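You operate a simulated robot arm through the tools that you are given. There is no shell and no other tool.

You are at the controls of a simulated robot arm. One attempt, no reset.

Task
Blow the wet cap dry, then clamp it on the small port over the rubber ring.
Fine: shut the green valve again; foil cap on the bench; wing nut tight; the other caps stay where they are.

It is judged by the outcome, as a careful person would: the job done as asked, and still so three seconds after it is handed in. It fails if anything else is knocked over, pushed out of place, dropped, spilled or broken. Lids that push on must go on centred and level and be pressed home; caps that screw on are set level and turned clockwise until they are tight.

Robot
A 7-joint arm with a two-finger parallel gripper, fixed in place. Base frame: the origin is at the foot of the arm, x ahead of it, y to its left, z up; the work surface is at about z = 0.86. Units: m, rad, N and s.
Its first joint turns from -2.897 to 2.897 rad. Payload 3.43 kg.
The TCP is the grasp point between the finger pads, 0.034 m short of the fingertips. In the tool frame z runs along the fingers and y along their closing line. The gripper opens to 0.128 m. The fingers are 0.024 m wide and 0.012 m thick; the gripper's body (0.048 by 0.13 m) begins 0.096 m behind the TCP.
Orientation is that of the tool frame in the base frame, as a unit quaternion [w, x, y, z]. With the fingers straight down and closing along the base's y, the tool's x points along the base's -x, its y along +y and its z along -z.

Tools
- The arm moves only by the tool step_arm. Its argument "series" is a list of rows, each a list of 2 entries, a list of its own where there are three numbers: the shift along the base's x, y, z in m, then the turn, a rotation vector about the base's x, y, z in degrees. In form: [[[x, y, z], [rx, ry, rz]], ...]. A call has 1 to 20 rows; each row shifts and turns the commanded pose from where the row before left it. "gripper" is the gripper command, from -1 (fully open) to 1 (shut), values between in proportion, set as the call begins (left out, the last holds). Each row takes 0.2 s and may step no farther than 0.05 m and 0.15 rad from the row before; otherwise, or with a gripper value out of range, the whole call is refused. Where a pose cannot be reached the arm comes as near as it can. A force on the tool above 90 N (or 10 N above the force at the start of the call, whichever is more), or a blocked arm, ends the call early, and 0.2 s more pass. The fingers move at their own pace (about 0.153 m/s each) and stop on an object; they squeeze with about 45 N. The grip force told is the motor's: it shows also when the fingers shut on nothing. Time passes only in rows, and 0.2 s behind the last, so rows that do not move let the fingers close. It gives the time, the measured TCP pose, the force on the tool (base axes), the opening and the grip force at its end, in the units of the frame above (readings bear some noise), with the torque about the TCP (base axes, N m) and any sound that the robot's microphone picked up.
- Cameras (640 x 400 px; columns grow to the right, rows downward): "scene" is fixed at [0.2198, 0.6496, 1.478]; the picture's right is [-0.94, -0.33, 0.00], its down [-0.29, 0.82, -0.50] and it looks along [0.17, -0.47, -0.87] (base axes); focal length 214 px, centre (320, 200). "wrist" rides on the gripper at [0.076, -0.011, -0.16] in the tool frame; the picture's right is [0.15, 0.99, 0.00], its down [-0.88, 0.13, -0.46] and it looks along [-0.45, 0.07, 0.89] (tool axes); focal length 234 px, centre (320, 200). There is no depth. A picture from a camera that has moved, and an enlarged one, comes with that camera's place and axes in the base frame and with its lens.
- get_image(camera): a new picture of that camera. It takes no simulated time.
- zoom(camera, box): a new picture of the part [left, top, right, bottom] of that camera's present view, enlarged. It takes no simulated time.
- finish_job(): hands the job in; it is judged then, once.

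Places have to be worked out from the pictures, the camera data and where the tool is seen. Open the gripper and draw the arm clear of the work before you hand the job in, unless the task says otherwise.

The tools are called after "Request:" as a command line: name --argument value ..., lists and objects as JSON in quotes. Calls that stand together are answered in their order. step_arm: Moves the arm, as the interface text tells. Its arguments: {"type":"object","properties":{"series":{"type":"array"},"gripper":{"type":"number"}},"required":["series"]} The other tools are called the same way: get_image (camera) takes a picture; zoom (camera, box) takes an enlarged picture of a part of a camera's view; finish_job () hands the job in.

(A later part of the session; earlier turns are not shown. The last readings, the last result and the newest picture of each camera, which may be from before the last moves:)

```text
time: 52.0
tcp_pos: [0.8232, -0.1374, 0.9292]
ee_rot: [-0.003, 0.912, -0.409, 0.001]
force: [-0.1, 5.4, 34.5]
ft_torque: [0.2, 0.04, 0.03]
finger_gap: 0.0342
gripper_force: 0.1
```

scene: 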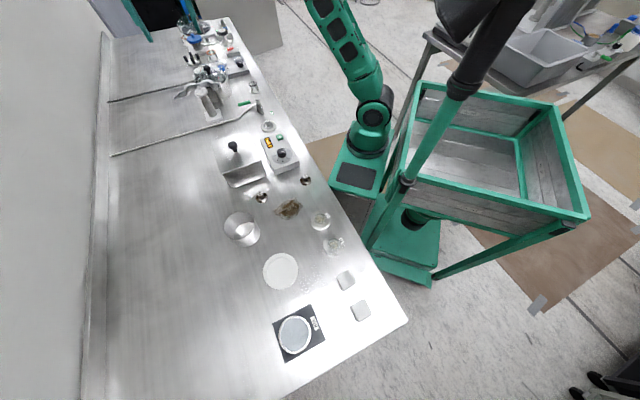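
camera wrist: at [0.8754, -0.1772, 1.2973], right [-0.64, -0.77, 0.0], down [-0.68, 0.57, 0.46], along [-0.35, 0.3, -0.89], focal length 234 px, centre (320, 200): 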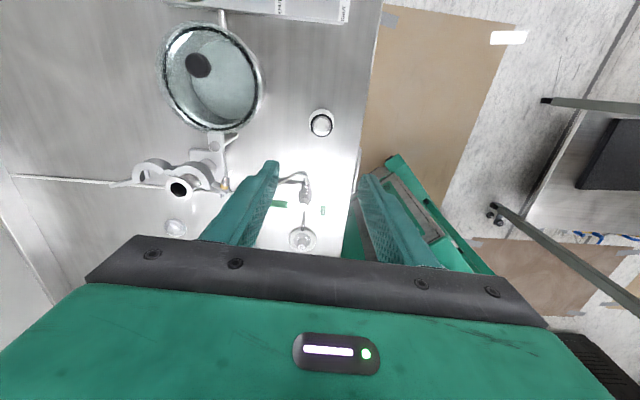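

Contact: the ring's top edge is at TCP z≈0.930 (tip ≈0.896), so its mid-plane is about 0.894. I back up 6 mm, open to 44 mm, and look that the ring is undisturbed.

Request:
step_arm --series '[[[0, 0, 0.006], [0, 0, 0]], [[0, 0, 0], [0, 0, 0]]]'

Request:
step_arm --series '[[[0, 0, 0], [0, 0, 0]], [[0, 0, 0], [0, 0, 0]]]' --gripper 0.3125

Request:
zoom --camera "wrist" --box '[270, 130, 370, 220]'

Request:
zoom --camera "scene" --box '[230, 65, 280, 105]'

```text
time: 52.6
tcp_pos: [0.8228, -0.1367, 0.9327]
ee_rot: [-0.001, 0.913, -0.409, -0.003]
force: [0.0, -0.8, -0.3]
ft_torque: [-0.01, 0.0, 0.01]
finger_gap: 0.0339
gripper_force: 0.1
```

```text
time: 53.2
tcp_pos: [0.8223, -0.1365, 0.9316]
ee_rot: [-0.001, 0.912, -0.409, -0.001]
force: [0.1, 0.3, 0.2]
ft_torque: [0.0, 0.04, 0.01]
finger_gap: 0.044
gripper_force: 0.1
```

```text
4.44 times, centred on (320, 175) of wrist
camera zoom: at [0.8822, -0.1865, 1.0911], right [-0.64, -0.77, 0.0], down [-0.68, 0.57, 0.46], along [-0.35, 0.3, -0.89], focal length 1041 px, centre (320, 311)
```

zoom: 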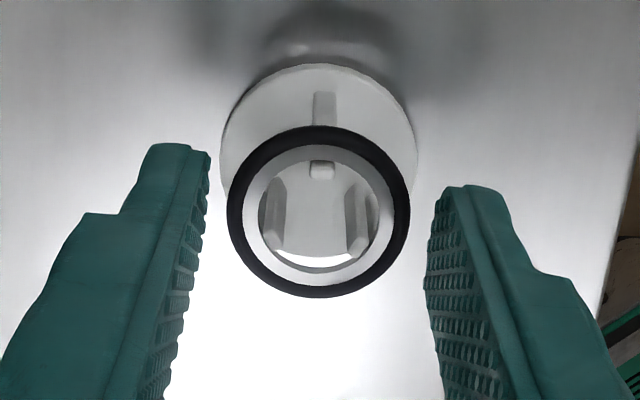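

```text
10.00 times, centred on (255, 85) of scene
camera zoom: at [0.2198, 0.6496, 1.478], right [-0.94, -0.33, 0.0], down [-0.29, 0.82, -0.5], along [0.17, -0.47, -0.87], focal length 2145 px, centre (970, 1350)
```

zoom: 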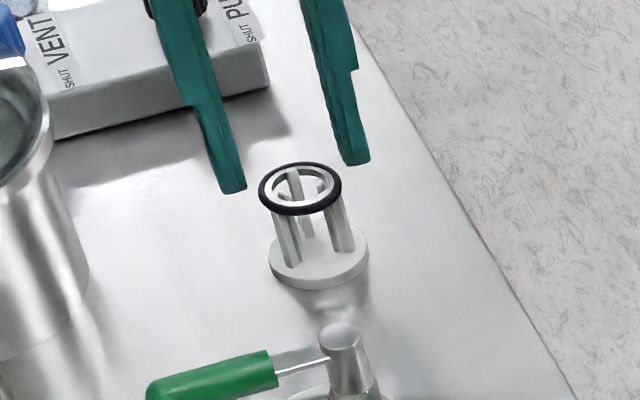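

The ring is undisturbed and between the pads. I lower 5.8 mm (tips ~1 mm below its mid-plane) and close.

Request:
step_arm --series '[[[0, 0, -0.0035], [0, 0, 0]], [[0, 0, -0.0023], [0, 0, 0]], [[0, 0, 0], [0, 0, 0]]]'

Request:
step_arm --series '[[[0, 0, 0], [0, 0, 0]], [[0, 0, 0], [0, 0, 0]]]' --gripper 1

Request:
zoom --camera "wrist" --box '[270, 130, 370, 220]'

```text
time: 54.0
tcp_pos: [0.8222, -0.1372, 0.9268]
ee_rot: [-0.002, 0.913, -0.409, -0.001]
force: [-0.3, 0.8, 0.0]
ft_torque: [-0.02, -0.01, 0.02]
finger_gap: 0.0442
gripper_force: 0.0
```

```text
time: 54.6
tcp_pos: [0.8227, -0.137, 0.9271]
ee_rot: [-0.001, 0.913, -0.409, -0.001]
force: [-0.1, -0.1, -0.2]
ft_torque: [-0.01, 0.02, 0.01]
finger_gap: 0.0341
gripper_force: 44.8
```

```text
4.44 times, centred on (320, 175) of wrist
camera zoom: at [0.8825, -0.1867, 1.0856], right [-0.64, -0.77, 0.0], down [-0.68, 0.57, 0.46], along [-0.35, 0.3, -0.89], focal length 1041 px, centre (320, 311)
```

zoom: 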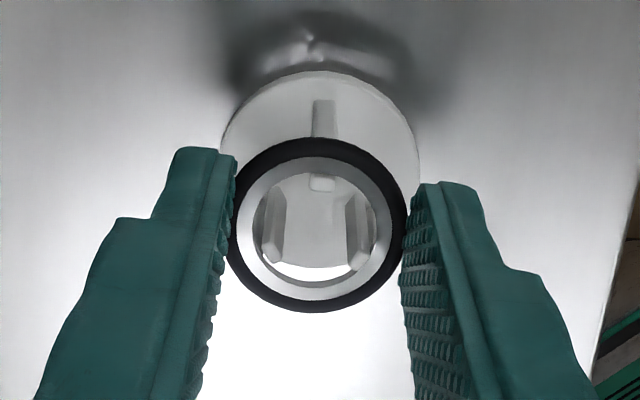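

Gripped at 34 mm. I lift it straight off the stand and check it stays level in the fingers.

Request:
step_arm --series '[[[0, 0, 0.005], [0, 0, 0]], [[0, 0, 0.01], [0, 0, 0]], [[0, 0, 0.02], [0, 0, 0]], [[0, 0, 0.03], [0, 0, 0]], [[0, 0, 0.04], [0, 0, 0]]]'

Request:
zoom --camera "wrist" --box '[270, 130, 370, 220]'

Request:
zoom --camera "scene" --box '[210, 35, 280, 95]'

```text
time: 55.8
tcp_pos: [0.8228, -0.1353, 1.0386]
ee_rot: [-0.002, 0.912, -0.409, -0.002]
force: [0.2, -0.6, -0.6]
ft_torque: [-0.06, 0.04, 0.0]
finger_gap: 0.0338
gripper_force: 44.8
```

```text
4.44 times, centred on (320, 175) of wrist
camera zoom: at [0.8825, -0.184, 1.1956], right [-0.64, -0.77, 0.0], down [-0.68, 0.57, 0.46], along [-0.35, 0.3, -0.89], focal length 1041 px, centre (320, 311)
```

zoom: 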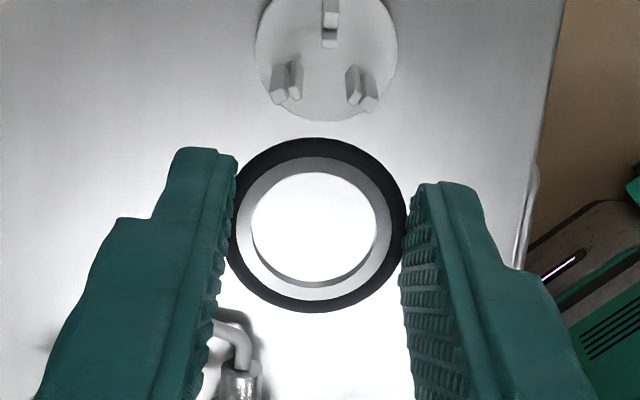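

```text
6.67 times, centred on (245, 65) of scene
camera zoom: at [0.2198, 0.6496, 1.478], right [-0.94, -0.33, 0.0], down [-0.29, 0.82, -0.5], along [0.17, -0.47, -0.87], focal length 1430 px, centre (820, 1100)
```

zoom: 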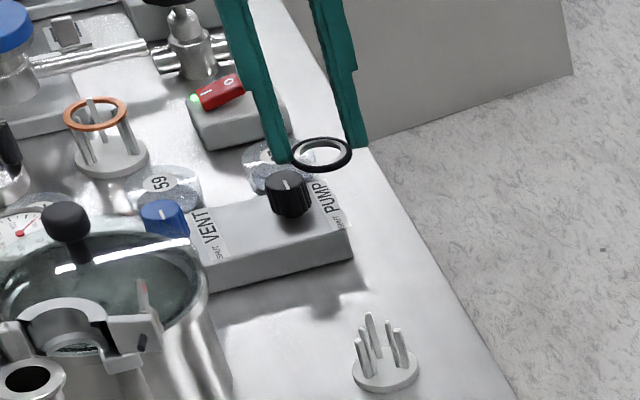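

The ring is held level, stand undisturbed. I raise to z≈1.10 and carry it over the port, then come down to z≈1.035 (ring ~2 cm above the flange) for an alignment check.

Request:
step_arm --series '[[[0, 0, 0.03], [0, 0, 0]], [[0, 0, 0.03], [0, 0, 0]], [[0.0129, 0.0362, 0], [0, 0, 0]], [[0.0129, 0.0362, 0], [0, 0, 0]], [[0.0129, 0.0362, 0], [0, 0, 0]], [[0.0129, 0.0362, 0], [0, 0, 0]], [[0.0129, 0.0362, 0], [0, 0, 0]], [[0.0129, 0.0362, 0], [0, 0, 0]], [[0, 0, -0.03], [0, 0, 0]], [[0, 0, -0.03], [0, 0, 0]]]'

Request:
zoom --camera "wrist" --box '[260, 120, 380, 220]'

Request:
zoom --camera "scene" --box '[165, 55, 245, 115]'

```text
time: 58.0
tcp_pos: [0.9001, 0.0793, 1.0312]
ee_rot: [-0.001, 0.913, -0.409, 0.0]
force: [-1.0, -0.3, 0.6]
ft_torque: [0.03, -0.01, -0.01]
finger_gap: 0.0338
gripper_force: 44.8
```

```text
4.00 times, centred on (320, 170) of wrist
camera zoom: at [0.9596, 0.0293, 1.1895], right [-0.64, -0.77, 0.0], down [-0.68, 0.57, 0.46], along [-0.35, 0.3, -0.89], focal length 937 px, centre (320, 320)
```

zoom: 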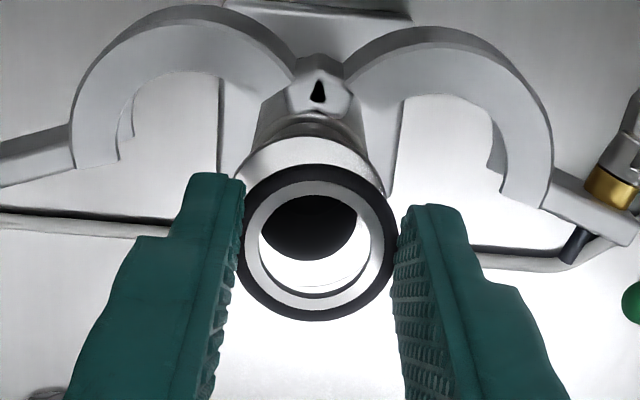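

```text
6.67 times, centred on (205, 85) of scene
camera zoom: at [0.2198, 0.6496, 1.478], right [-0.94, -0.33, 0.0], down [-0.29, 0.82, -0.5], along [0.17, -0.47, -0.87], focal length 1430 px, centre (1087, 967)
```

zoom: 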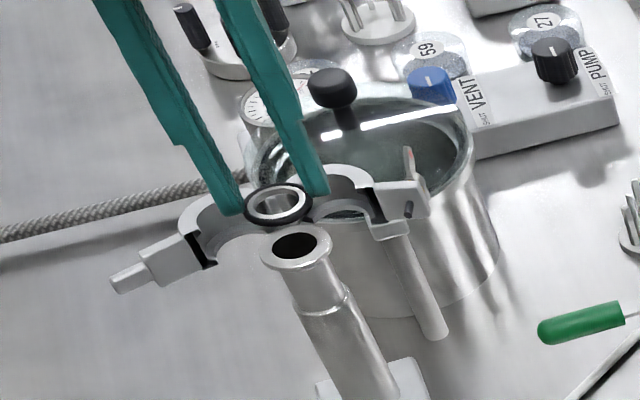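

Comparing ring and flange centres in both views (flange top about z 0.9745), the ring needs to shift about (−0.7, +3.5) mm. I apply that and lower to 1.018, then check again.

Request:
step_arm --series '[[[-0.0007, 0.0035, 0], [0, 0, 0]], [[0, 0, -0.006], [0, 0, 0]], [[0, 0, -0.006], [0, 0, 0]], [[0, 0, 0], [0, 0, 0]]]'

Request:
zoom --camera "wrist" --box '[270, 130, 370, 220]'

Request:
zoom --camera "scene" --box '[180, 65, 230, 105]'

```text
time: 59.0
tcp_pos: [0.8999, 0.0833, 1.0203]
ee_rot: [-0.002, 0.913, -0.409, -0.001]
force: [-0.1, 0.1, 0.2]
ft_torque: [0.02, 0.02, 0.0]
finger_gap: 0.0337
gripper_force: 45.0
```

```text
4.44 times, centred on (320, 175) of wrist
camera zoom: at [0.9589, 0.0333, 1.1786], right [-0.64, -0.77, 0.0], down [-0.68, 0.57, 0.46], along [-0.35, 0.3, -0.89], focal length 1041 px, centre (320, 311)
```

zoom: 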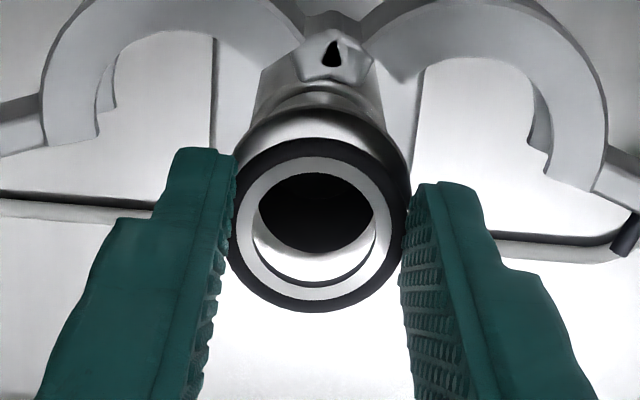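

```text
10.00 times, centred on (205, 85) of scene
camera zoom: at [0.2198, 0.6496, 1.478], right [-0.94, -0.33, 0.0], down [-0.29, 0.82, -0.5], along [0.17, -0.47, -0.87], focal length 2145 px, centre (1470, 1350)
```

zoom: 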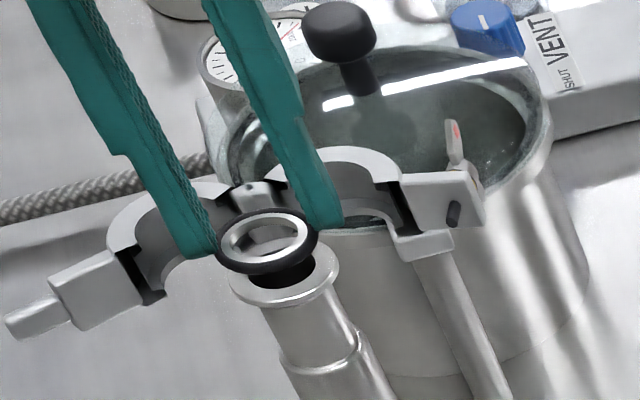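

Ring and flange are now concentric within about 1 mm in both views. I lower in small steps until the ring seats on the flange.

Request:
step_arm --series '[[[0, 0, -0.004], [0, 0, 0]], [[0, 0, -0.002], [0, 0, 0]]]'

Request:
step_arm --series '[[[0, 0, -0.002], [0, 0, 0]]]'

Request:
step_arm --series '[[[0, 0, -0.0015], [0, 0, 0]]]'

```text
time: 59.6
tcp_pos: [0.8985, 0.0815, 1.014]
ee_rot: [-0.003, 0.912, -0.409, -0.002]
force: [-0.4, 0.1, 0.7]
ft_torque: [0.04, 0.0, 0.0]
finger_gap: 0.0
gripper_force: 33.0
```

```text
time: 60.0
tcp_pos: [0.8982, 0.0826, 1.0129]
ee_rot: [-0.001, 0.912, -0.41, -0.001]
force: [0.1, -0.2, 2.5]
ft_torque: [0.01, -0.01, -0.01]
finger_gap: 0.0
gripper_force: 33.0
```

```text
time: 60.4
tcp_pos: [0.8995, 0.0821, 1.0119]
ee_rot: [-0.001, 0.913, -0.408, -0.001]
force: [-1.5, 0.2, 7.2]
ft_torque: [0.11, 0.04, 0.01]
finger_gap: 0.0
gripper_force: 33.3
```

The fingers have snapped shut: the ring slipped from the grip at contact. I stop and look where the ring is.

Request:
zoom --camera "wrist" --box '[260, 110, 380, 220]'

Request:
zoom --camera "scene" --box '[180, 65, 230, 105]'

```text
3.64 times, centred on (320, 165) of wrist
camera zoom: at [0.9585, 0.0326, 1.1701], right [-0.64, -0.77, 0.0], down [-0.68, 0.57, 0.46], along [-0.35, 0.3, -0.89], focal length 852 px, centre (320, 327)
```

zoom: 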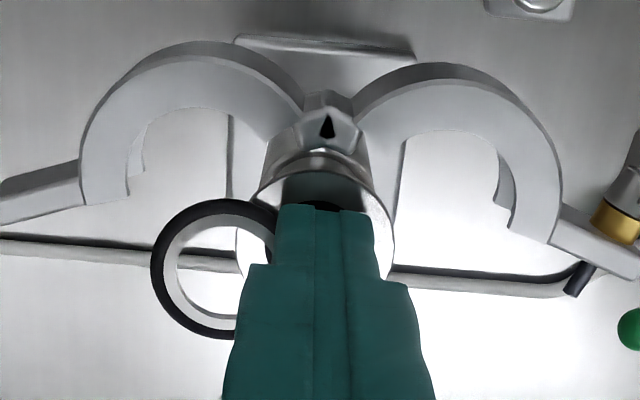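

```text
10.00 times, centred on (205, 85) of scene
camera zoom: at [0.2198, 0.6496, 1.478], right [-0.94, -0.33, 0.0], down [-0.29, 0.82, -0.5], along [0.17, -0.47, -0.87], focal length 2145 px, centre (1470, 1350)
```

zoom: 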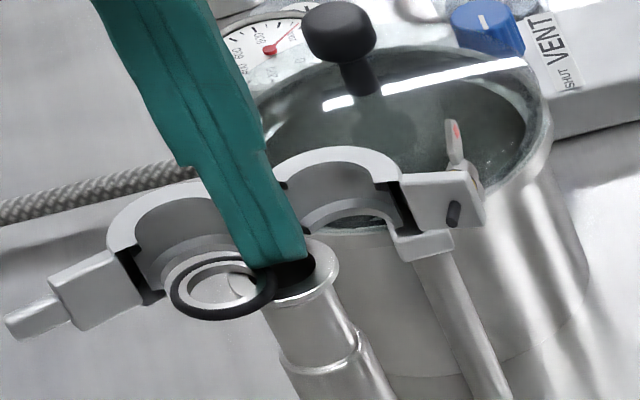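

The ring popped sideways toward the +x+y side: it lies level on the flange edge, apparently pinned under the closed fingertips, its centre about 23 mm off the port axis. I must not lift yet; I zoom in for exact contact.

Request:
zoom --camera "scene" --box '[195, 85, 215, 100]'

Request:
zoom --camera "wrist" --box '[290, 150, 350, 200]'

Request:
get_image --camera "wrist"

```text
16.00 times, centred on (205, 92) of scene
camera zoom: at [0.2198, 0.6496, 1.478], right [-0.94, -0.33, 0.0], down [-0.29, 0.82, -0.5], along [0.17, -0.47, -0.87], focal length 3432 px, centre (2160, 1920)
```

zoom: 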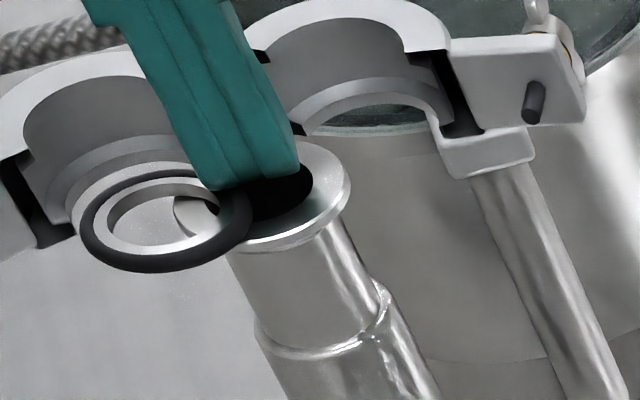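

```text
8.00 times, centred on (320, 175) of wrist
camera zoom: at [0.9585, 0.0326, 1.1701], right [-0.64, -0.77, 0.0], down [-0.68, 0.57, 0.46], along [-0.35, 0.3, -0.89], focal length 1873 px, centre (320, 400)
```

zoom: 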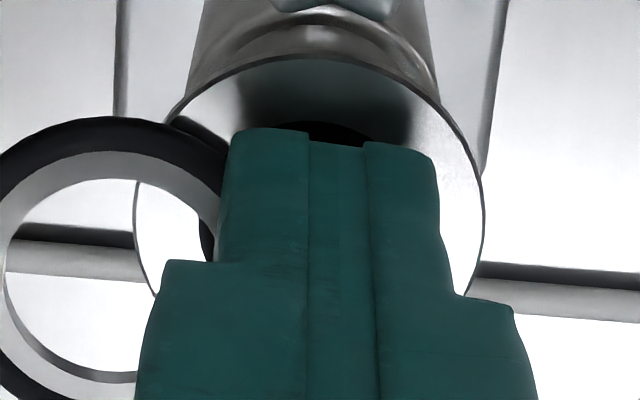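

```text
taken
camera wrist: at [0.9585, 0.0326, 1.1701], right [-0.64, -0.77, 0.0], down [-0.68, 0.57, 0.46], along [-0.35, 0.3, -0.89], focal length 234 px, centre (320, 200)
```

wrist: 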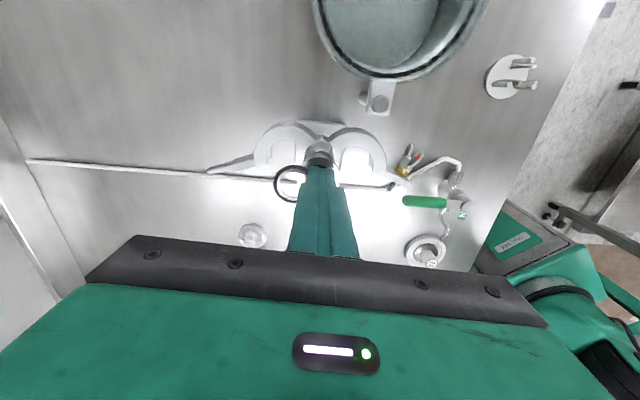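

The fingertip overlaps the ring's band by about 5 mm and presses it onto the flange, with the ring's centre just outside the flange edge. Lifting would let it fall, so I press slightly harder and try dragging it back toward the port centre by friction, 2 mm first.

Request:
step_arm --series '[[[0, 0, -0.001], [0, 0, 0]], [[0, 0, 0], [0, 0, 0]]]'

Request:
zoom --camera "scene" --box '[195, 85, 215, 100]'

```text
time: 61.0
tcp_pos: [0.9002, 0.0823, 1.0111]
ee_rot: [-0.003, 0.912, -0.41, -0.002]
force: [-1.4, -4.1, 13.8]
ft_torque: [0.0, 0.02, 0.01]
finger_gap: 0.0
gripper_force: 33.2
```

```text
16.00 times, centred on (205, 92) of scene
camera zoom: at [0.2198, 0.6496, 1.478], right [-0.94, -0.33, 0.0], down [-0.29, 0.82, -0.5], along [0.17, -0.47, -0.87], focal length 3432 px, centre (2160, 1920)
```

zoom: 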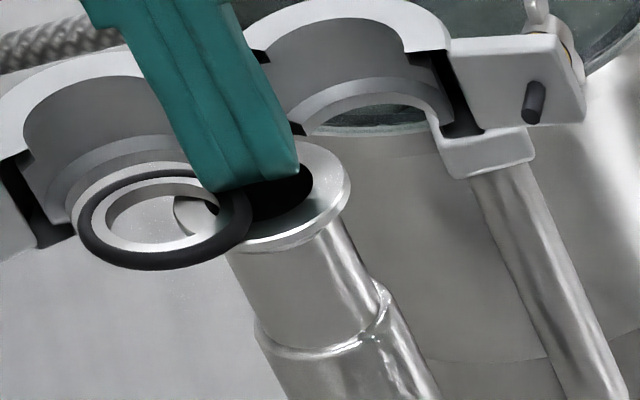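

Pressing now at 14 N with the ring steady. I drag 3 mm toward the port centre and check whether it follows.

Request:
step_arm --series '[[[-0.0008, -0.0013, 0], [0, 0, 0]], [[-0.0007, -0.0013, 0], [0, 0, 0]]]'

Request:
zoom --camera "scene" --box '[195, 85, 215, 100]'

```text
time: 61.6
tcp_pos: [0.8977, 0.0813, 1.0102]
ee_rot: [-0.001, 0.912, -0.409, -0.001]
force: [1.9, 2.2, 12.7]
ft_torque: [0.23, -0.14, 0.02]
finger_gap: 0.0
gripper_force: 33.3
```

```text
16.00 times, centred on (205, 92) of scene
camera zoom: at [0.2198, 0.6496, 1.478], right [-0.94, -0.33, 0.0], down [-0.29, 0.82, -0.5], along [0.17, -0.47, -0.87], focal length 3432 px, centre (2160, 1920)
```

zoom: 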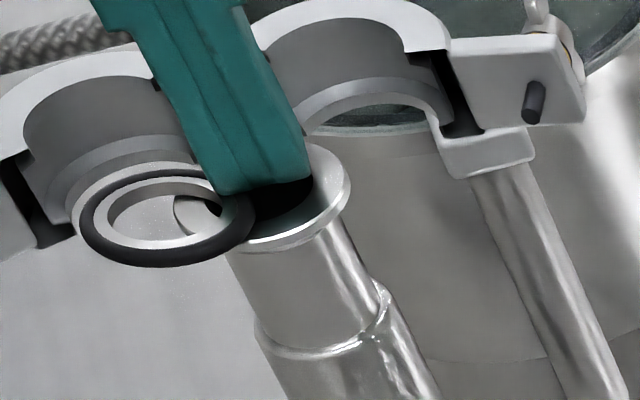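

The ring followed by roughly 1 mm while the finger moved ~2.5 mm. I check the overlap from the wrist camera before going on.

Request:
zoom --camera "wrist" --box '[280, 150, 350, 200]'

Request:
zoom --camera "scene" --box '[198, 86, 212, 97]'

```text
8.00 times, centred on (315, 175) of wrist
camera zoom: at [0.957, 0.0317, 1.1687], right [-0.64, -0.77, 0.0], down [-0.68, 0.57, 0.46], along [-0.35, 0.3, -0.89], focal length 1873 px, centre (360, 400)
```

zoom: 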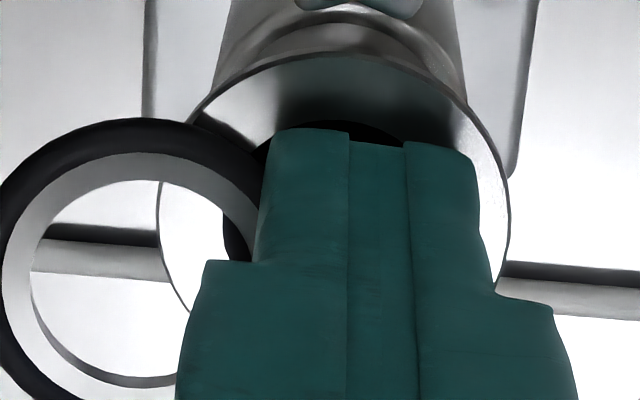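

```text
16.00 times, centred on (205, 92) of scene
camera zoom: at [0.2198, 0.6496, 1.478], right [-0.94, -0.33, 0.0], down [-0.29, 0.82, -0.5], along [0.17, -0.47, -0.87], focal length 3432 px, centre (2160, 1936)
```

zoom: 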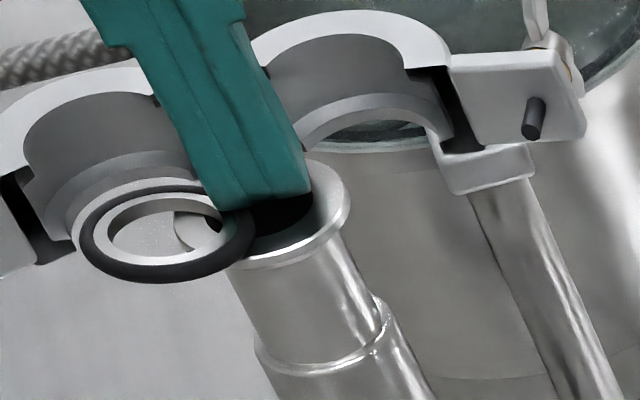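

Friction drag alone slips, since the flat fingertip rides over the ring. A wedge will work better: I tilt the tool ~18° about its lower-left corner (the one near the ring's inner rim), keeping that corner in place and pressing, so the inclined tip can hook and push the ring inward. First third of the tilt, checking force.

Request:
step_arm --series '[[[0.0009, 0.0035, 0.0012], [-5.81, 1.49, 0]]]'

Request:
zoom --camera "scene" --box '[195, 85, 215, 100]'

```text
time: 62.0
tcp_pos: [0.8987, 0.0837, 1.013]
ee_rot: [0.049, 0.911, -0.409, 0.007]
force: [-1.0, 0.7, 12.4]
ft_torque: [0.11, 0.02, 0.0]
finger_gap: 0.0
gripper_force: 33.1
```

```text
16.00 times, centred on (205, 92) of scene
camera zoom: at [0.2198, 0.6496, 1.478], right [-0.94, -0.33, 0.0], down [-0.29, 0.82, -0.5], along [0.17, -0.47, -0.87], focal length 3432 px, centre (2160, 1920)
```

zoom: 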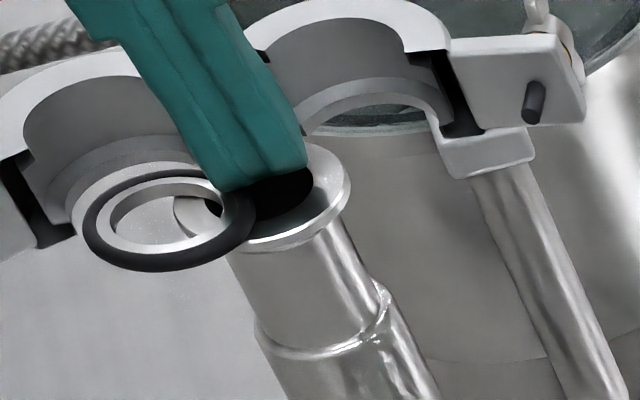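

Contact force is held (12 N) and the ring crept slightly inward. Second third of the tilt.

Request:
step_arm --series '[[[0.0009, 0.0037, 0.0008], [-5.81, 1.49, 0]]]'

Request:
zoom --camera "scene" --box '[195, 85, 215, 100]'

```text
time: 62.4
tcp_pos: [0.9006, 0.0886, 1.0125]
ee_rot: [0.101, 0.907, -0.407, 0.016]
force: [0.9, -0.1, 11.2]
ft_torque: [0.09, 0.01, 0.01]
finger_gap: 0.0
gripper_force: 32.8
```

```text
16.00 times, centred on (205, 92) of scene
camera zoom: at [0.2198, 0.6496, 1.478], right [-0.94, -0.33, 0.0], down [-0.29, 0.82, -0.5], along [0.17, -0.47, -0.87], focal length 3432 px, centre (2160, 1920)
```

zoom: 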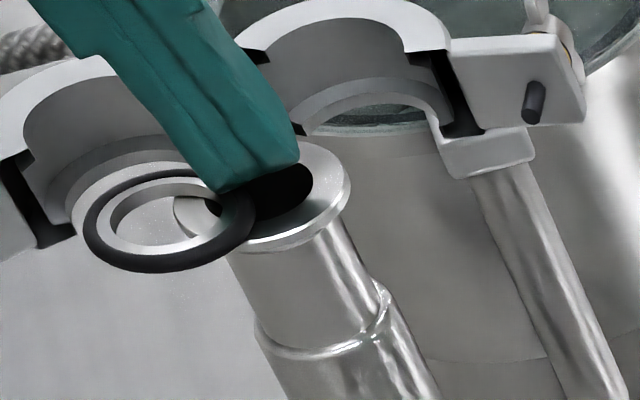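

Still 11 N and the ring steady. Final third of the tilt.

Request:
step_arm --series '[[[0.001, 0.0038, 0.0004], [-5.81, 1.49, 0]]]'

Request:
zoom --camera "scene" --box '[195, 85, 215, 100]'

Request:
zoom --camera "wrist" --box '[270, 140, 360, 210]'

```text
time: 62.8
tcp_pos: [0.9011, 0.0918, 1.0136]
ee_rot: [0.153, 0.902, -0.404, 0.025]
force: [2.2, 0.1, 9.9]
ft_torque: [0.01, -0.01, 0.0]
finger_gap: 0.0
gripper_force: 32.6
```

```text
16.00 times, centred on (205, 92) of scene
camera zoom: at [0.2198, 0.6496, 1.478], right [-0.94, -0.33, 0.0], down [-0.29, 0.82, -0.5], along [0.17, -0.47, -0.87], focal length 3432 px, centre (2160, 1920)
```

zoom: 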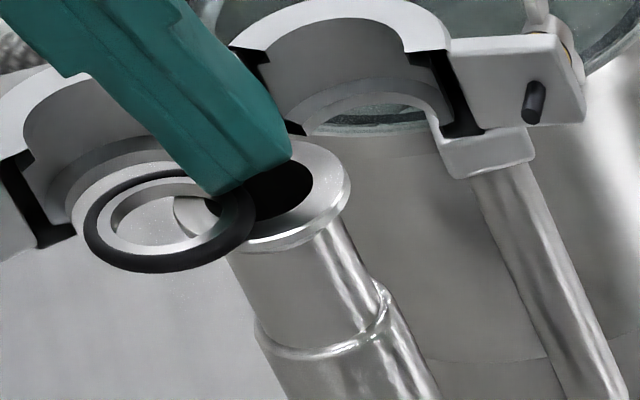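

```text
5.71 times, centred on (315, 175) of wrist
camera zoom: at [0.973, 0.0919, 1.174], right [-0.63, -0.72, 0.28], down [-0.65, 0.69, 0.32], along [-0.42, 0.02, -0.91], focal length 1338 px, centre (349, 343)
```

zoom: 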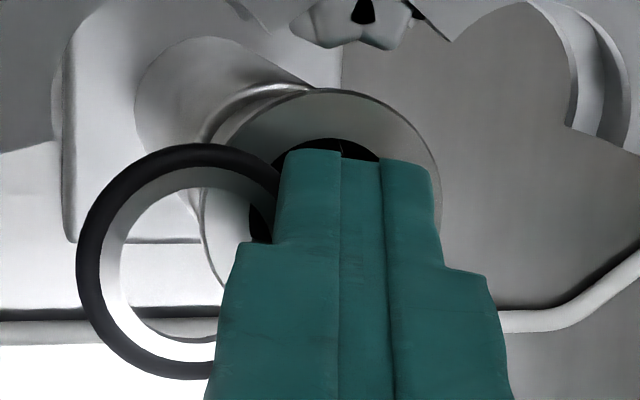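

The ring remains pinned at ~10 N with the tip now inclined like a wedge. I try the inward drag again: 3 mm toward the port centre.

Request:
step_arm --series '[[[-0.0008, -0.0013, -0.0003], [0, 0, 0]], [[-0.0007, -0.0013, -0.0002], [0, 0, 0]]]'

Request:
zoom --camera "scene" --box '[195, 85, 215, 100]'

Request:
zoom --camera "wrist" --box '[270, 140, 360, 210]'

```text
time: 63.4
tcp_pos: [0.8995, 0.0886, 1.0112]
ee_rot: [0.153, 0.901, -0.405, 0.024]
force: [2.4, -1.1, 6.4]
ft_torque: [0.0, -0.07, 0.01]
finger_gap: 0.0003
gripper_force: 33.2
```

```text
16.00 times, centred on (205, 92) of scene
camera zoom: at [0.2198, 0.6496, 1.478], right [-0.94, -0.33, 0.0], down [-0.29, 0.82, -0.5], along [0.17, -0.47, -0.87], focal length 3432 px, centre (2160, 1920)
```

zoom: 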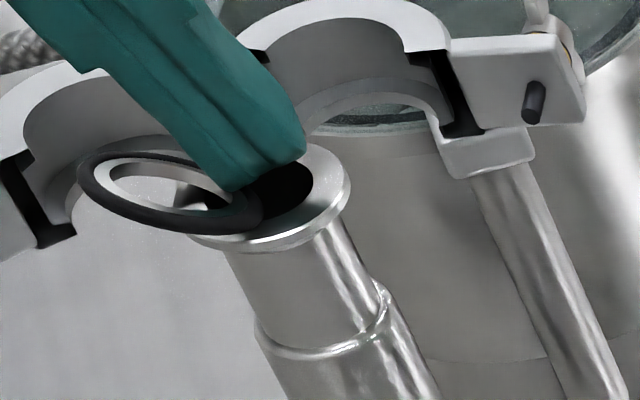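

```text
5.71 times, centred on (315, 175) of wrist
camera zoom: at [0.9719, 0.0885, 1.1731], right [-0.63, -0.72, 0.28], down [-0.65, 0.69, 0.32], along [-0.42, 0.02, -0.91], focal length 1338 px, centre (349, 343)
```

zoom: 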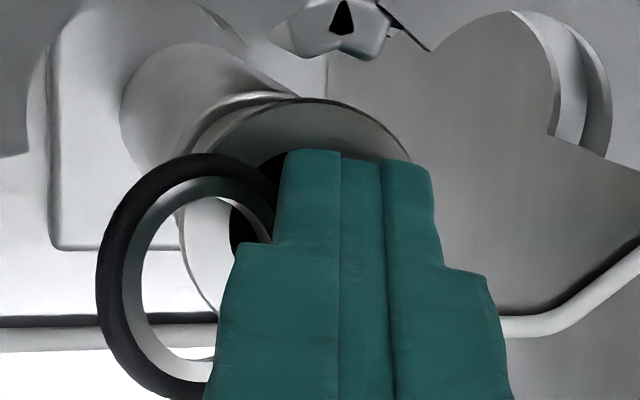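

The ring tipped up on the bore edge (outer side raised ~40°) but also moved inward a little; by my estimate its centre is now about 20 mm from the port axis, right at the flange's edge radius. I reverse the last 3 mm gently so it lies flat again under the tip, and see whether it kept the gain.

Request:
step_arm --series '[[[0.0007, 0.0013, 0.0002], [0, 0, 0]], [[0.0008, 0.0013, 0.0002], [0, 0, 0]]]'

Request:
zoom --camera "scene" --box '[195, 85, 215, 100]'

```text
time: 64.0
tcp_pos: [0.9003, 0.0911, 1.0139]
ee_rot: [0.152, 0.901, -0.405, 0.025]
force: [2.2, -0.6, 6.1]
ft_torque: [-0.01, -0.07, 0.02]
finger_gap: 0.0001
gripper_force: 32.9
```

```text
16.00 times, centred on (205, 92) of scene
camera zoom: at [0.2198, 0.6496, 1.478], right [-0.94, -0.33, 0.0], down [-0.29, 0.82, -0.5], along [0.17, -0.47, -0.87], focal length 3432 px, centre (2160, 1920)
```

zoom: 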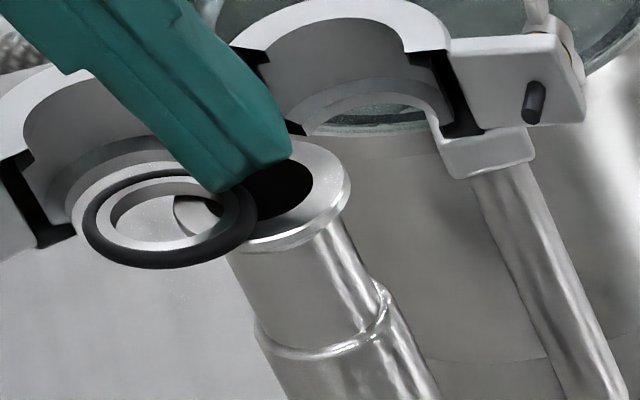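

Back nearly flat and held. Better idea: a finger merely hovering just above the ring's inner part acts as a "ceiling" that stops it tipping, without dragging it. I'll return the tool to vertical while hovering ~0.5 mm above the ring, then bring the other finger around the outside to push the ring inward.

Request:
step_arm --series '[[[-0.00097, -0.00377, 0.00084], [5.81, -1.49, 0]], [[-0.00094, -0.00367, 0.00044], [5.81, -1.49, 0]], [[-0.00091, -0.00353, -7e-05], [5.81, -1.49, 0]]]'

Request:
zoom --camera "scene" --box '[195, 85, 215, 100]'

Request:
zoom --camera "wrist" --box '[260, 130, 360, 210]'

```text
time: 64.8
tcp_pos: [0.8977, 0.0826, 1.015]
ee_rot: [-0.002, 0.912, -0.41, -0.001]
force: [0.2, 0.3, 0.2]
ft_torque: [-0.06, 0.01, -0.02]
finger_gap: 0.0
gripper_force: 33.1
```

```text
16.00 times, centred on (205, 92) of scene
camera zoom: at [0.2198, 0.6496, 1.478], right [-0.94, -0.33, 0.0], down [-0.29, 0.82, -0.5], along [0.17, -0.47, -0.87], focal length 3432 px, centre (2160, 1920)
```

zoom: 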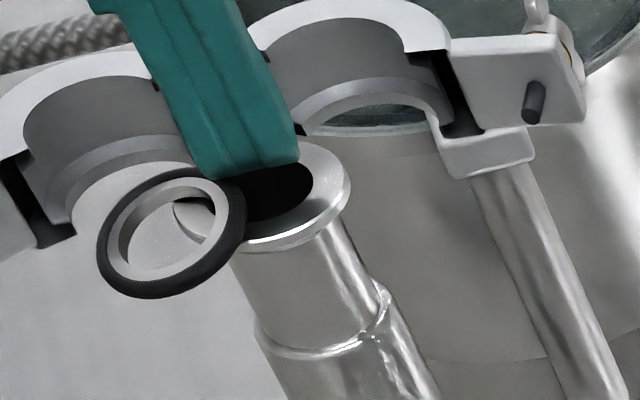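

```text
5.00 times, centred on (310, 170) of wrist
camera zoom: at [0.957, 0.0323, 1.1731], right [-0.64, -0.77, 0.0], down [-0.68, 0.57, 0.46], along [-0.35, 0.3, -0.89], focal length 1171 px, centre (370, 350)
```

zoom: 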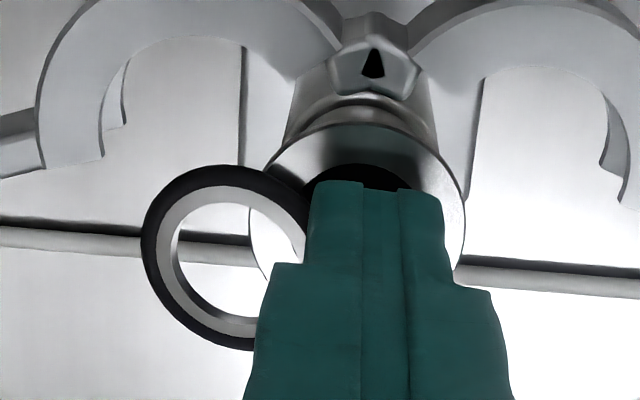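

The ring has tipped outward ~20° but still seems to rest against the fingertip above it. I lower 1.5 mm right away to push its inner side back down.

Request:
step_arm --series '[[[0, 0, -0.002], [0, 0, 0]]]'

Request:
zoom --camera "scene" --box '[195, 85, 215, 100]'

```text
time: 65.2
tcp_pos: [0.8977, 0.0816, 1.0135]
ee_rot: [-0.002, 0.912, -0.409, -0.003]
force: [0.9, -0.2, 0.4]
ft_torque: [0.0, 0.02, 0.01]
finger_gap: 0.0001
gripper_force: 33.1
```

```text
16.00 times, centred on (205, 92) of scene
camera zoom: at [0.2198, 0.6496, 1.478], right [-0.94, -0.33, 0.0], down [-0.29, 0.82, -0.5], along [0.17, -0.47, -0.87], focal length 3432 px, centre (2160, 1920)
```

zoom: 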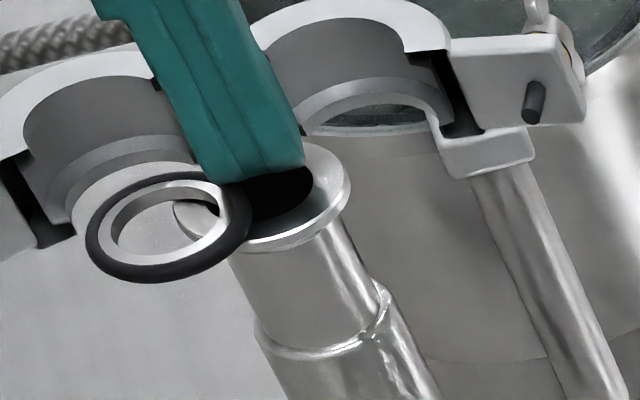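

It worked: the ring is being held by the hovering tip and has come back flatter. Another 1 mm down to bring it nearly flat.

Request:
step_arm --series '[[[0, 0, -0.001], [0, 0, 0]]]'

Request:
zoom --camera "scene" --box '[195, 85, 215, 100]'

Request:
zoom --camera "wrist" --box '[260, 130, 360, 210]'

```text
time: 65.6
tcp_pos: [0.8976, 0.0807, 1.0123]
ee_rot: [-0.001, 0.913, -0.409, -0.001]
force: [-0.4, -0.3, 3.4]
ft_torque: [0.04, 0.03, -0.01]
finger_gap: 0.0
gripper_force: 33.4
```

```text
16.00 times, centred on (205, 92) of scene
camera zoom: at [0.2198, 0.6496, 1.478], right [-0.94, -0.33, 0.0], down [-0.29, 0.82, -0.5], along [0.17, -0.47, -0.87], focal length 3432 px, centre (2160, 1920)
```

zoom: 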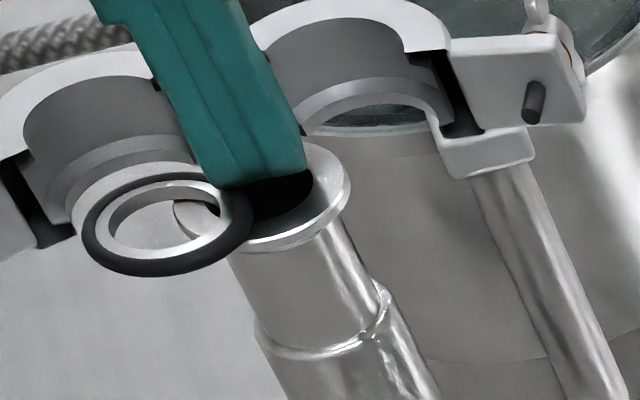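

```text
5.00 times, centred on (310, 170) of wrist
camera zoom: at [0.9574, 0.0315, 1.1701], right [-0.64, -0.77, 0.0], down [-0.68, 0.57, 0.46], along [-0.35, 0.3, -0.89], focal length 1171 px, centre (370, 350)
```

zoom: 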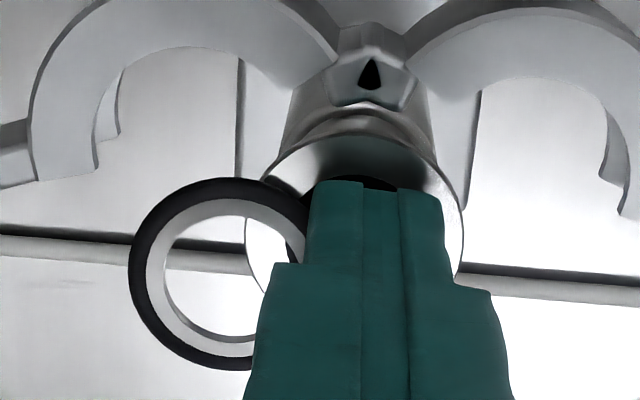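

The ring is flat again with 3 N on it; this "ceiling" control works. I raise 0.4 mm to just hover, then shift the closed fingers ~15 mm outward over the ring (so the rear finger becomes the ceiling) in small steps.

Request:
step_arm --series '[[[0, 0, 0.0003], [0, 0, 0]], [[0.0012, 0.0041, 0.0001], [0, 0, 0]], [[0.0012, 0.0041, 0], [0, 0, 0]]]'

Request:
zoom --camera "scene" --box '[195, 85, 215, 100]'

Request:
zoom --camera "wrist" --box '[260, 130, 360, 210]'

```text
time: 66.4
tcp_pos: [0.9004, 0.0886, 1.0121]
ee_rot: [-0.001, 0.912, -0.41, -0.001]
force: [0.7, -4.6, 6.3]
ft_torque: [-0.09, 0.0, -0.04]
finger_gap: 0.0001
gripper_force: 33.0
```

```text
16.00 times, centred on (205, 92) of scene
camera zoom: at [0.2198, 0.6496, 1.478], right [-0.94, -0.33, 0.0], down [-0.29, 0.82, -0.5], along [0.17, -0.47, -0.87], focal length 3432 px, centre (2160, 1920)
```

zoom: 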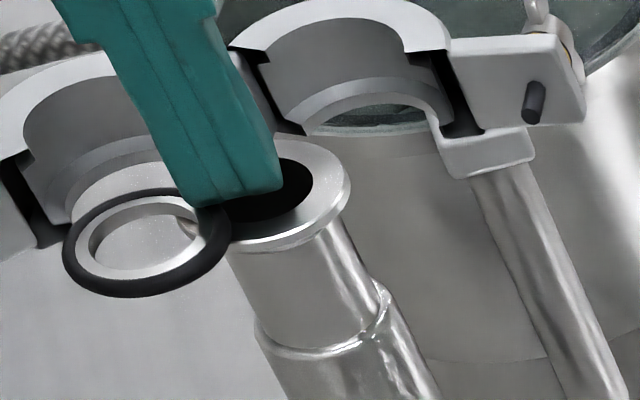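

```text
5.00 times, centred on (310, 170) of wrist
camera zoom: at [0.9585, 0.0393, 1.1701], right [-0.64, -0.77, 0.0], down [-0.68, 0.57, 0.46], along [-0.35, 0.3, -0.89], focal length 1171 px, centre (370, 350)
```

zoom: 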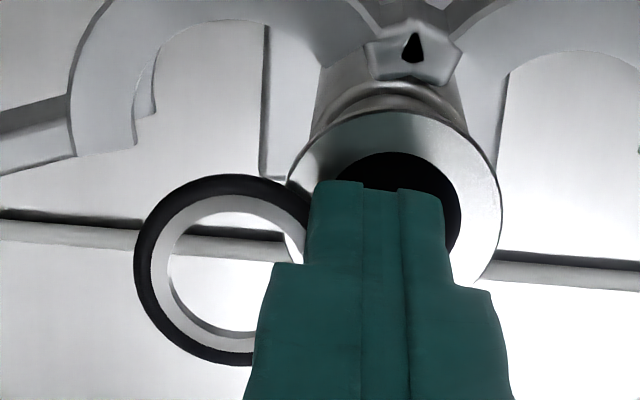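

The ring stuck to the fingertip and moved outward with it (shear 4.6 N at 6.3 N). That is the wrong way, but it shows the tip now grips it; I drag back inward along the same line and see whether it follows.

Request:
step_arm --series '[[[-0.0012, -0.0025, 0], [0, 0, 0]], [[-0.0012, -0.0025, 0], [0, 0, 0]]]'

Request:
zoom --camera "scene" --box '[195, 85, 215, 100]'

Request:
zoom --camera "wrist" --box '[260, 130, 360, 210]'

```text
time: 67.0
tcp_pos: [0.8967, 0.0828, 1.0114]
ee_rot: [-0.002, 0.912, -0.41, -0.003]
force: [-1.2, 3.3, 5.7]
ft_torque: [0.15, 0.0, 0.04]
finger_gap: 0.0
gripper_force: 33.5
```

```text
16.00 times, centred on (205, 92) of scene
camera zoom: at [0.2198, 0.6496, 1.478], right [-0.94, -0.33, 0.0], down [-0.29, 0.82, -0.5], along [0.17, -0.47, -0.87], focal length 3432 px, centre (2160, 1920)
```

zoom: 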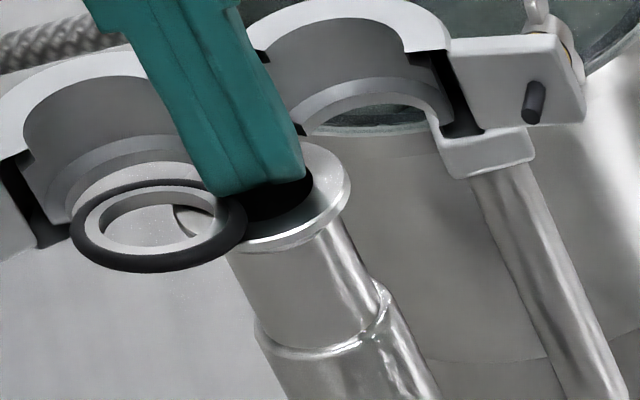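

```text
5.00 times, centred on (310, 170) of wrist
camera zoom: at [0.957, 0.0336, 1.1695], right [-0.64, -0.77, 0.0], down [-0.68, 0.57, 0.46], along [-0.35, 0.3, -0.89], focal length 1171 px, centre (370, 350)
```

zoom: 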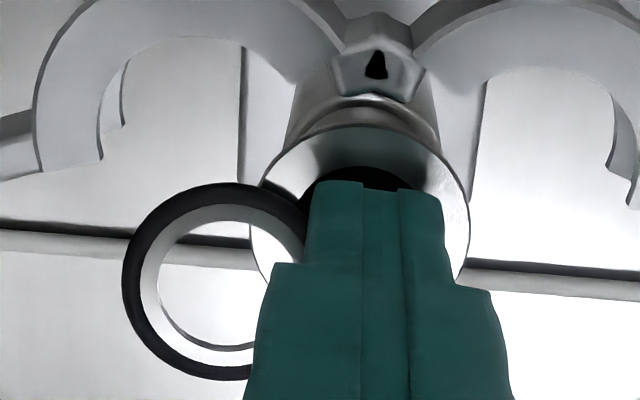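

It followed inward this time. I continue dragging inward another 3 mm with light pressure.

Request:
step_arm --series '[[[-0.0008, -0.0013, 0.0001], [0, 0, 0]], [[-0.0008, -0.0013, 0.0001], [0, 0, 0]]]'

Request:
zoom --camera "scene" --box '[195, 85, 215, 100]'

Request:
zoom --camera "wrist" --box '[260, 130, 360, 210]'

```text
time: 67.6
tcp_pos: [0.8956, 0.0809, 1.0112]
ee_rot: [-0.002, 0.912, -0.41, -0.002]
force: [-0.6, 0.4, 4.2]
ft_torque: [0.06, -0.03, -0.04]
finger_gap: 0.0
gripper_force: 33.4
```

```text
16.00 times, centred on (205, 92) of scene
camera zoom: at [0.2198, 0.6496, 1.478], right [-0.94, -0.33, 0.0], down [-0.29, 0.82, -0.5], along [0.17, -0.47, -0.87], focal length 3432 px, centre (2160, 1920)
```

zoom: 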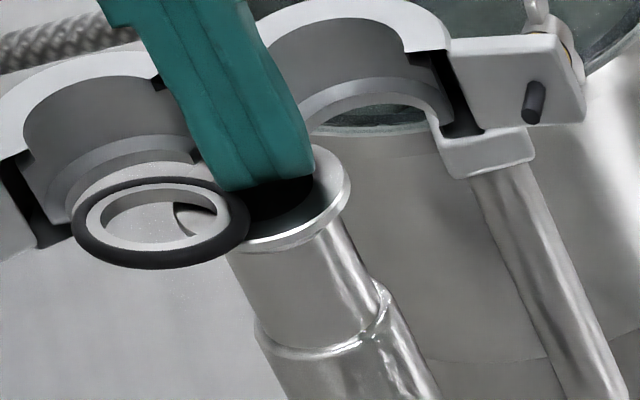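

```text
5.00 times, centred on (310, 170) of wrist
camera zoom: at [0.9556, 0.0313, 1.1697], right [-0.64, -0.77, 0.0], down [-0.68, 0.57, 0.46], along [-0.35, 0.3, -0.89], focal length 1171 px, centre (370, 350)
```

zoom: 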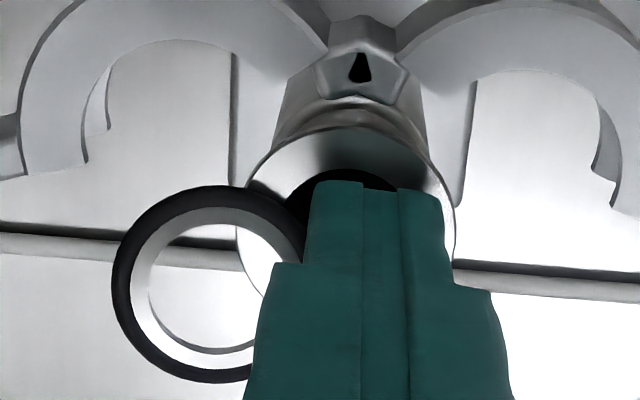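

Inward it now mostly slips. Plan: hover (as ceiling) ~2 mm higher, where the ring only leans lightly on the tip and isn't dragged, move the hand outward over the ring, then open so one finger reaches around the ring's outside. First raise 2 mm and check.

Request:
step_arm --series '[[[0, 0, 0.001], [0, 0, 0]], [[0, 0, 0.001], [0, 0, 0]]]'

Request:
zoom --camera "scene" --box '[195, 85, 215, 100]'

Request:
zoom --camera "wrist" --box '[260, 130, 360, 210]'

```text
time: 68.2
tcp_pos: [0.8979, 0.0826, 1.0139]
ee_rot: [-0.002, 0.913, -0.409, -0.002]
force: [-0.7, 0.7, 0.2]
ft_torque: [0.03, -0.02, -0.01]
finger_gap: 0.0002
gripper_force: 33.1
```

```text
16.00 times, centred on (205, 92) of scene
camera zoom: at [0.2198, 0.6496, 1.478], right [-0.94, -0.33, 0.0], down [-0.29, 0.82, -0.5], along [0.17, -0.47, -0.87], focal length 3432 px, centre (2160, 1920)
```

zoom: 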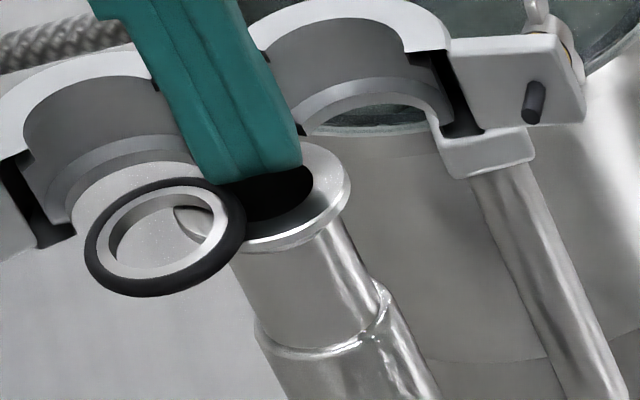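

```text
5.00 times, centred on (310, 170) of wrist
camera zoom: at [0.9569, 0.0326, 1.1719], right [-0.64, -0.77, 0.0], down [-0.68, 0.57, 0.46], along [-0.35, 0.3, -0.89], focal length 1171 px, centre (370, 350)
```

zoom: 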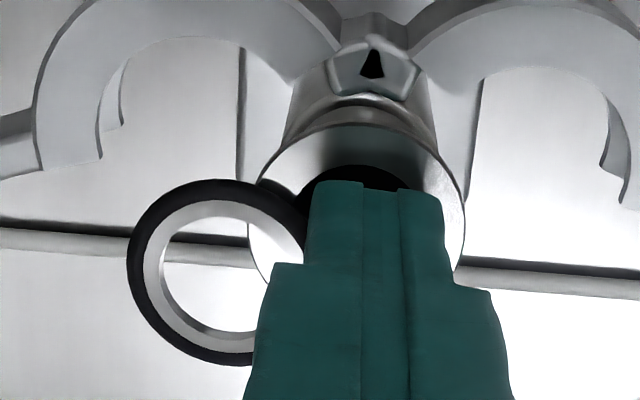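

The ring leans ~12° lightly on the hovering tip (0.2 N). I now shift outward 7 mm at this height and check that the ring stays put.

Request:
step_arm --series '[[[0.001, 0.0035, 0], [0, 0, 0]]]'

Request:
zoom --camera "scene" --box '[195, 85, 215, 100]'

```text
time: 68.6
tcp_pos: [0.898, 0.0869, 1.0129]
ee_rot: [-0.002, 0.912, -0.409, -0.001]
force: [-0.1, 0.7, -0.2]
ft_torque: [0.05, -0.01, -0.03]
finger_gap: 0.0
gripper_force: 33.0
```

```text
16.00 times, centred on (205, 92) of scene
camera zoom: at [0.2198, 0.6496, 1.478], right [-0.94, -0.33, 0.0], down [-0.29, 0.82, -0.5], along [0.17, -0.47, -0.87], focal length 3432 px, centre (2160, 1920)
```

zoom: 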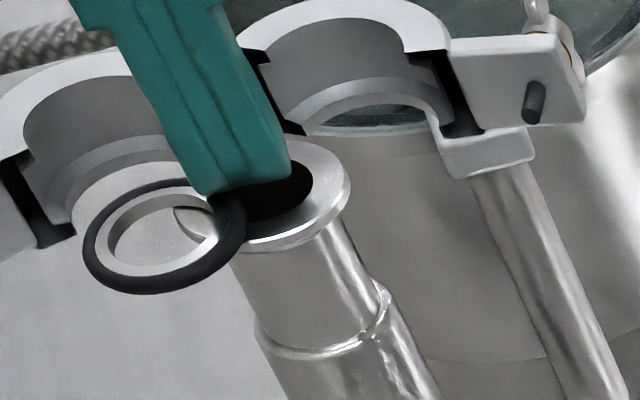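

The ring stayed put while the finger moved over it. I continue in the same way.

Request:
step_arm --series '[[[0.001, 0.0035, 0.0002], [0, 0, 0]]]'

Request:
zoom --camera "scene" --box '[195, 85, 215, 100]'

Request:
zoom --camera "wrist" --box '[260, 130, 360, 210]'

```text
time: 69.0
tcp_pos: [0.8995, 0.0898, 1.0142]
ee_rot: [-0.001, 0.912, -0.41, -0.001]
force: [-0.2, -0.3, -0.1]
ft_torque: [0.0, 0.03, -0.03]
finger_gap: 0.0
gripper_force: 32.9
```

```text
16.00 times, centred on (205, 92) of scene
camera zoom: at [0.2198, 0.6496, 1.478], right [-0.94, -0.33, 0.0], down [-0.29, 0.82, -0.5], along [0.17, -0.47, -0.87], focal length 3432 px, centre (2160, 1920)
```

zoom: 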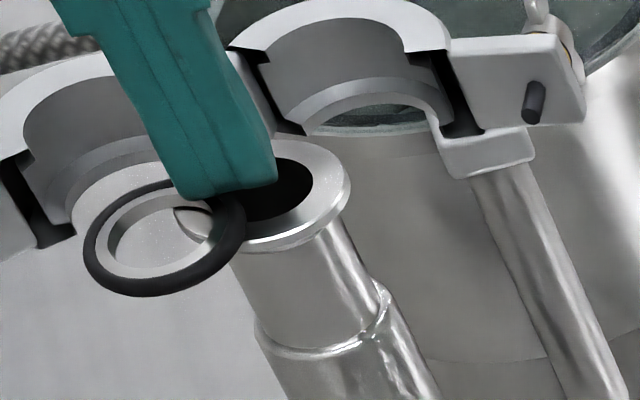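

```text
5.00 times, centred on (310, 170) of wrist
camera zoom: at [0.9589, 0.0396, 1.1718], right [-0.64, -0.77, 0.0], down [-0.68, 0.57, 0.46], along [-0.35, 0.3, -0.89], focal length 1171 px, centre (370, 350)
```

zoom: 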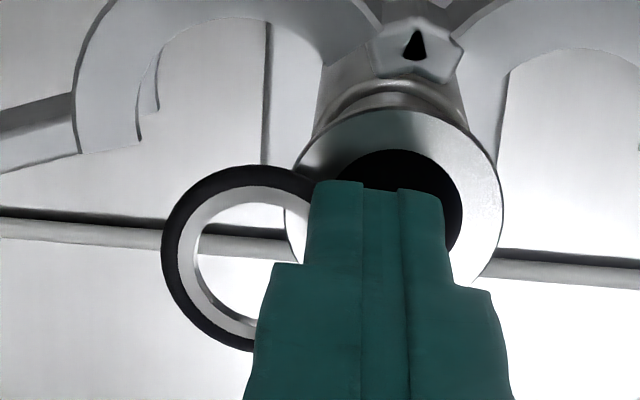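

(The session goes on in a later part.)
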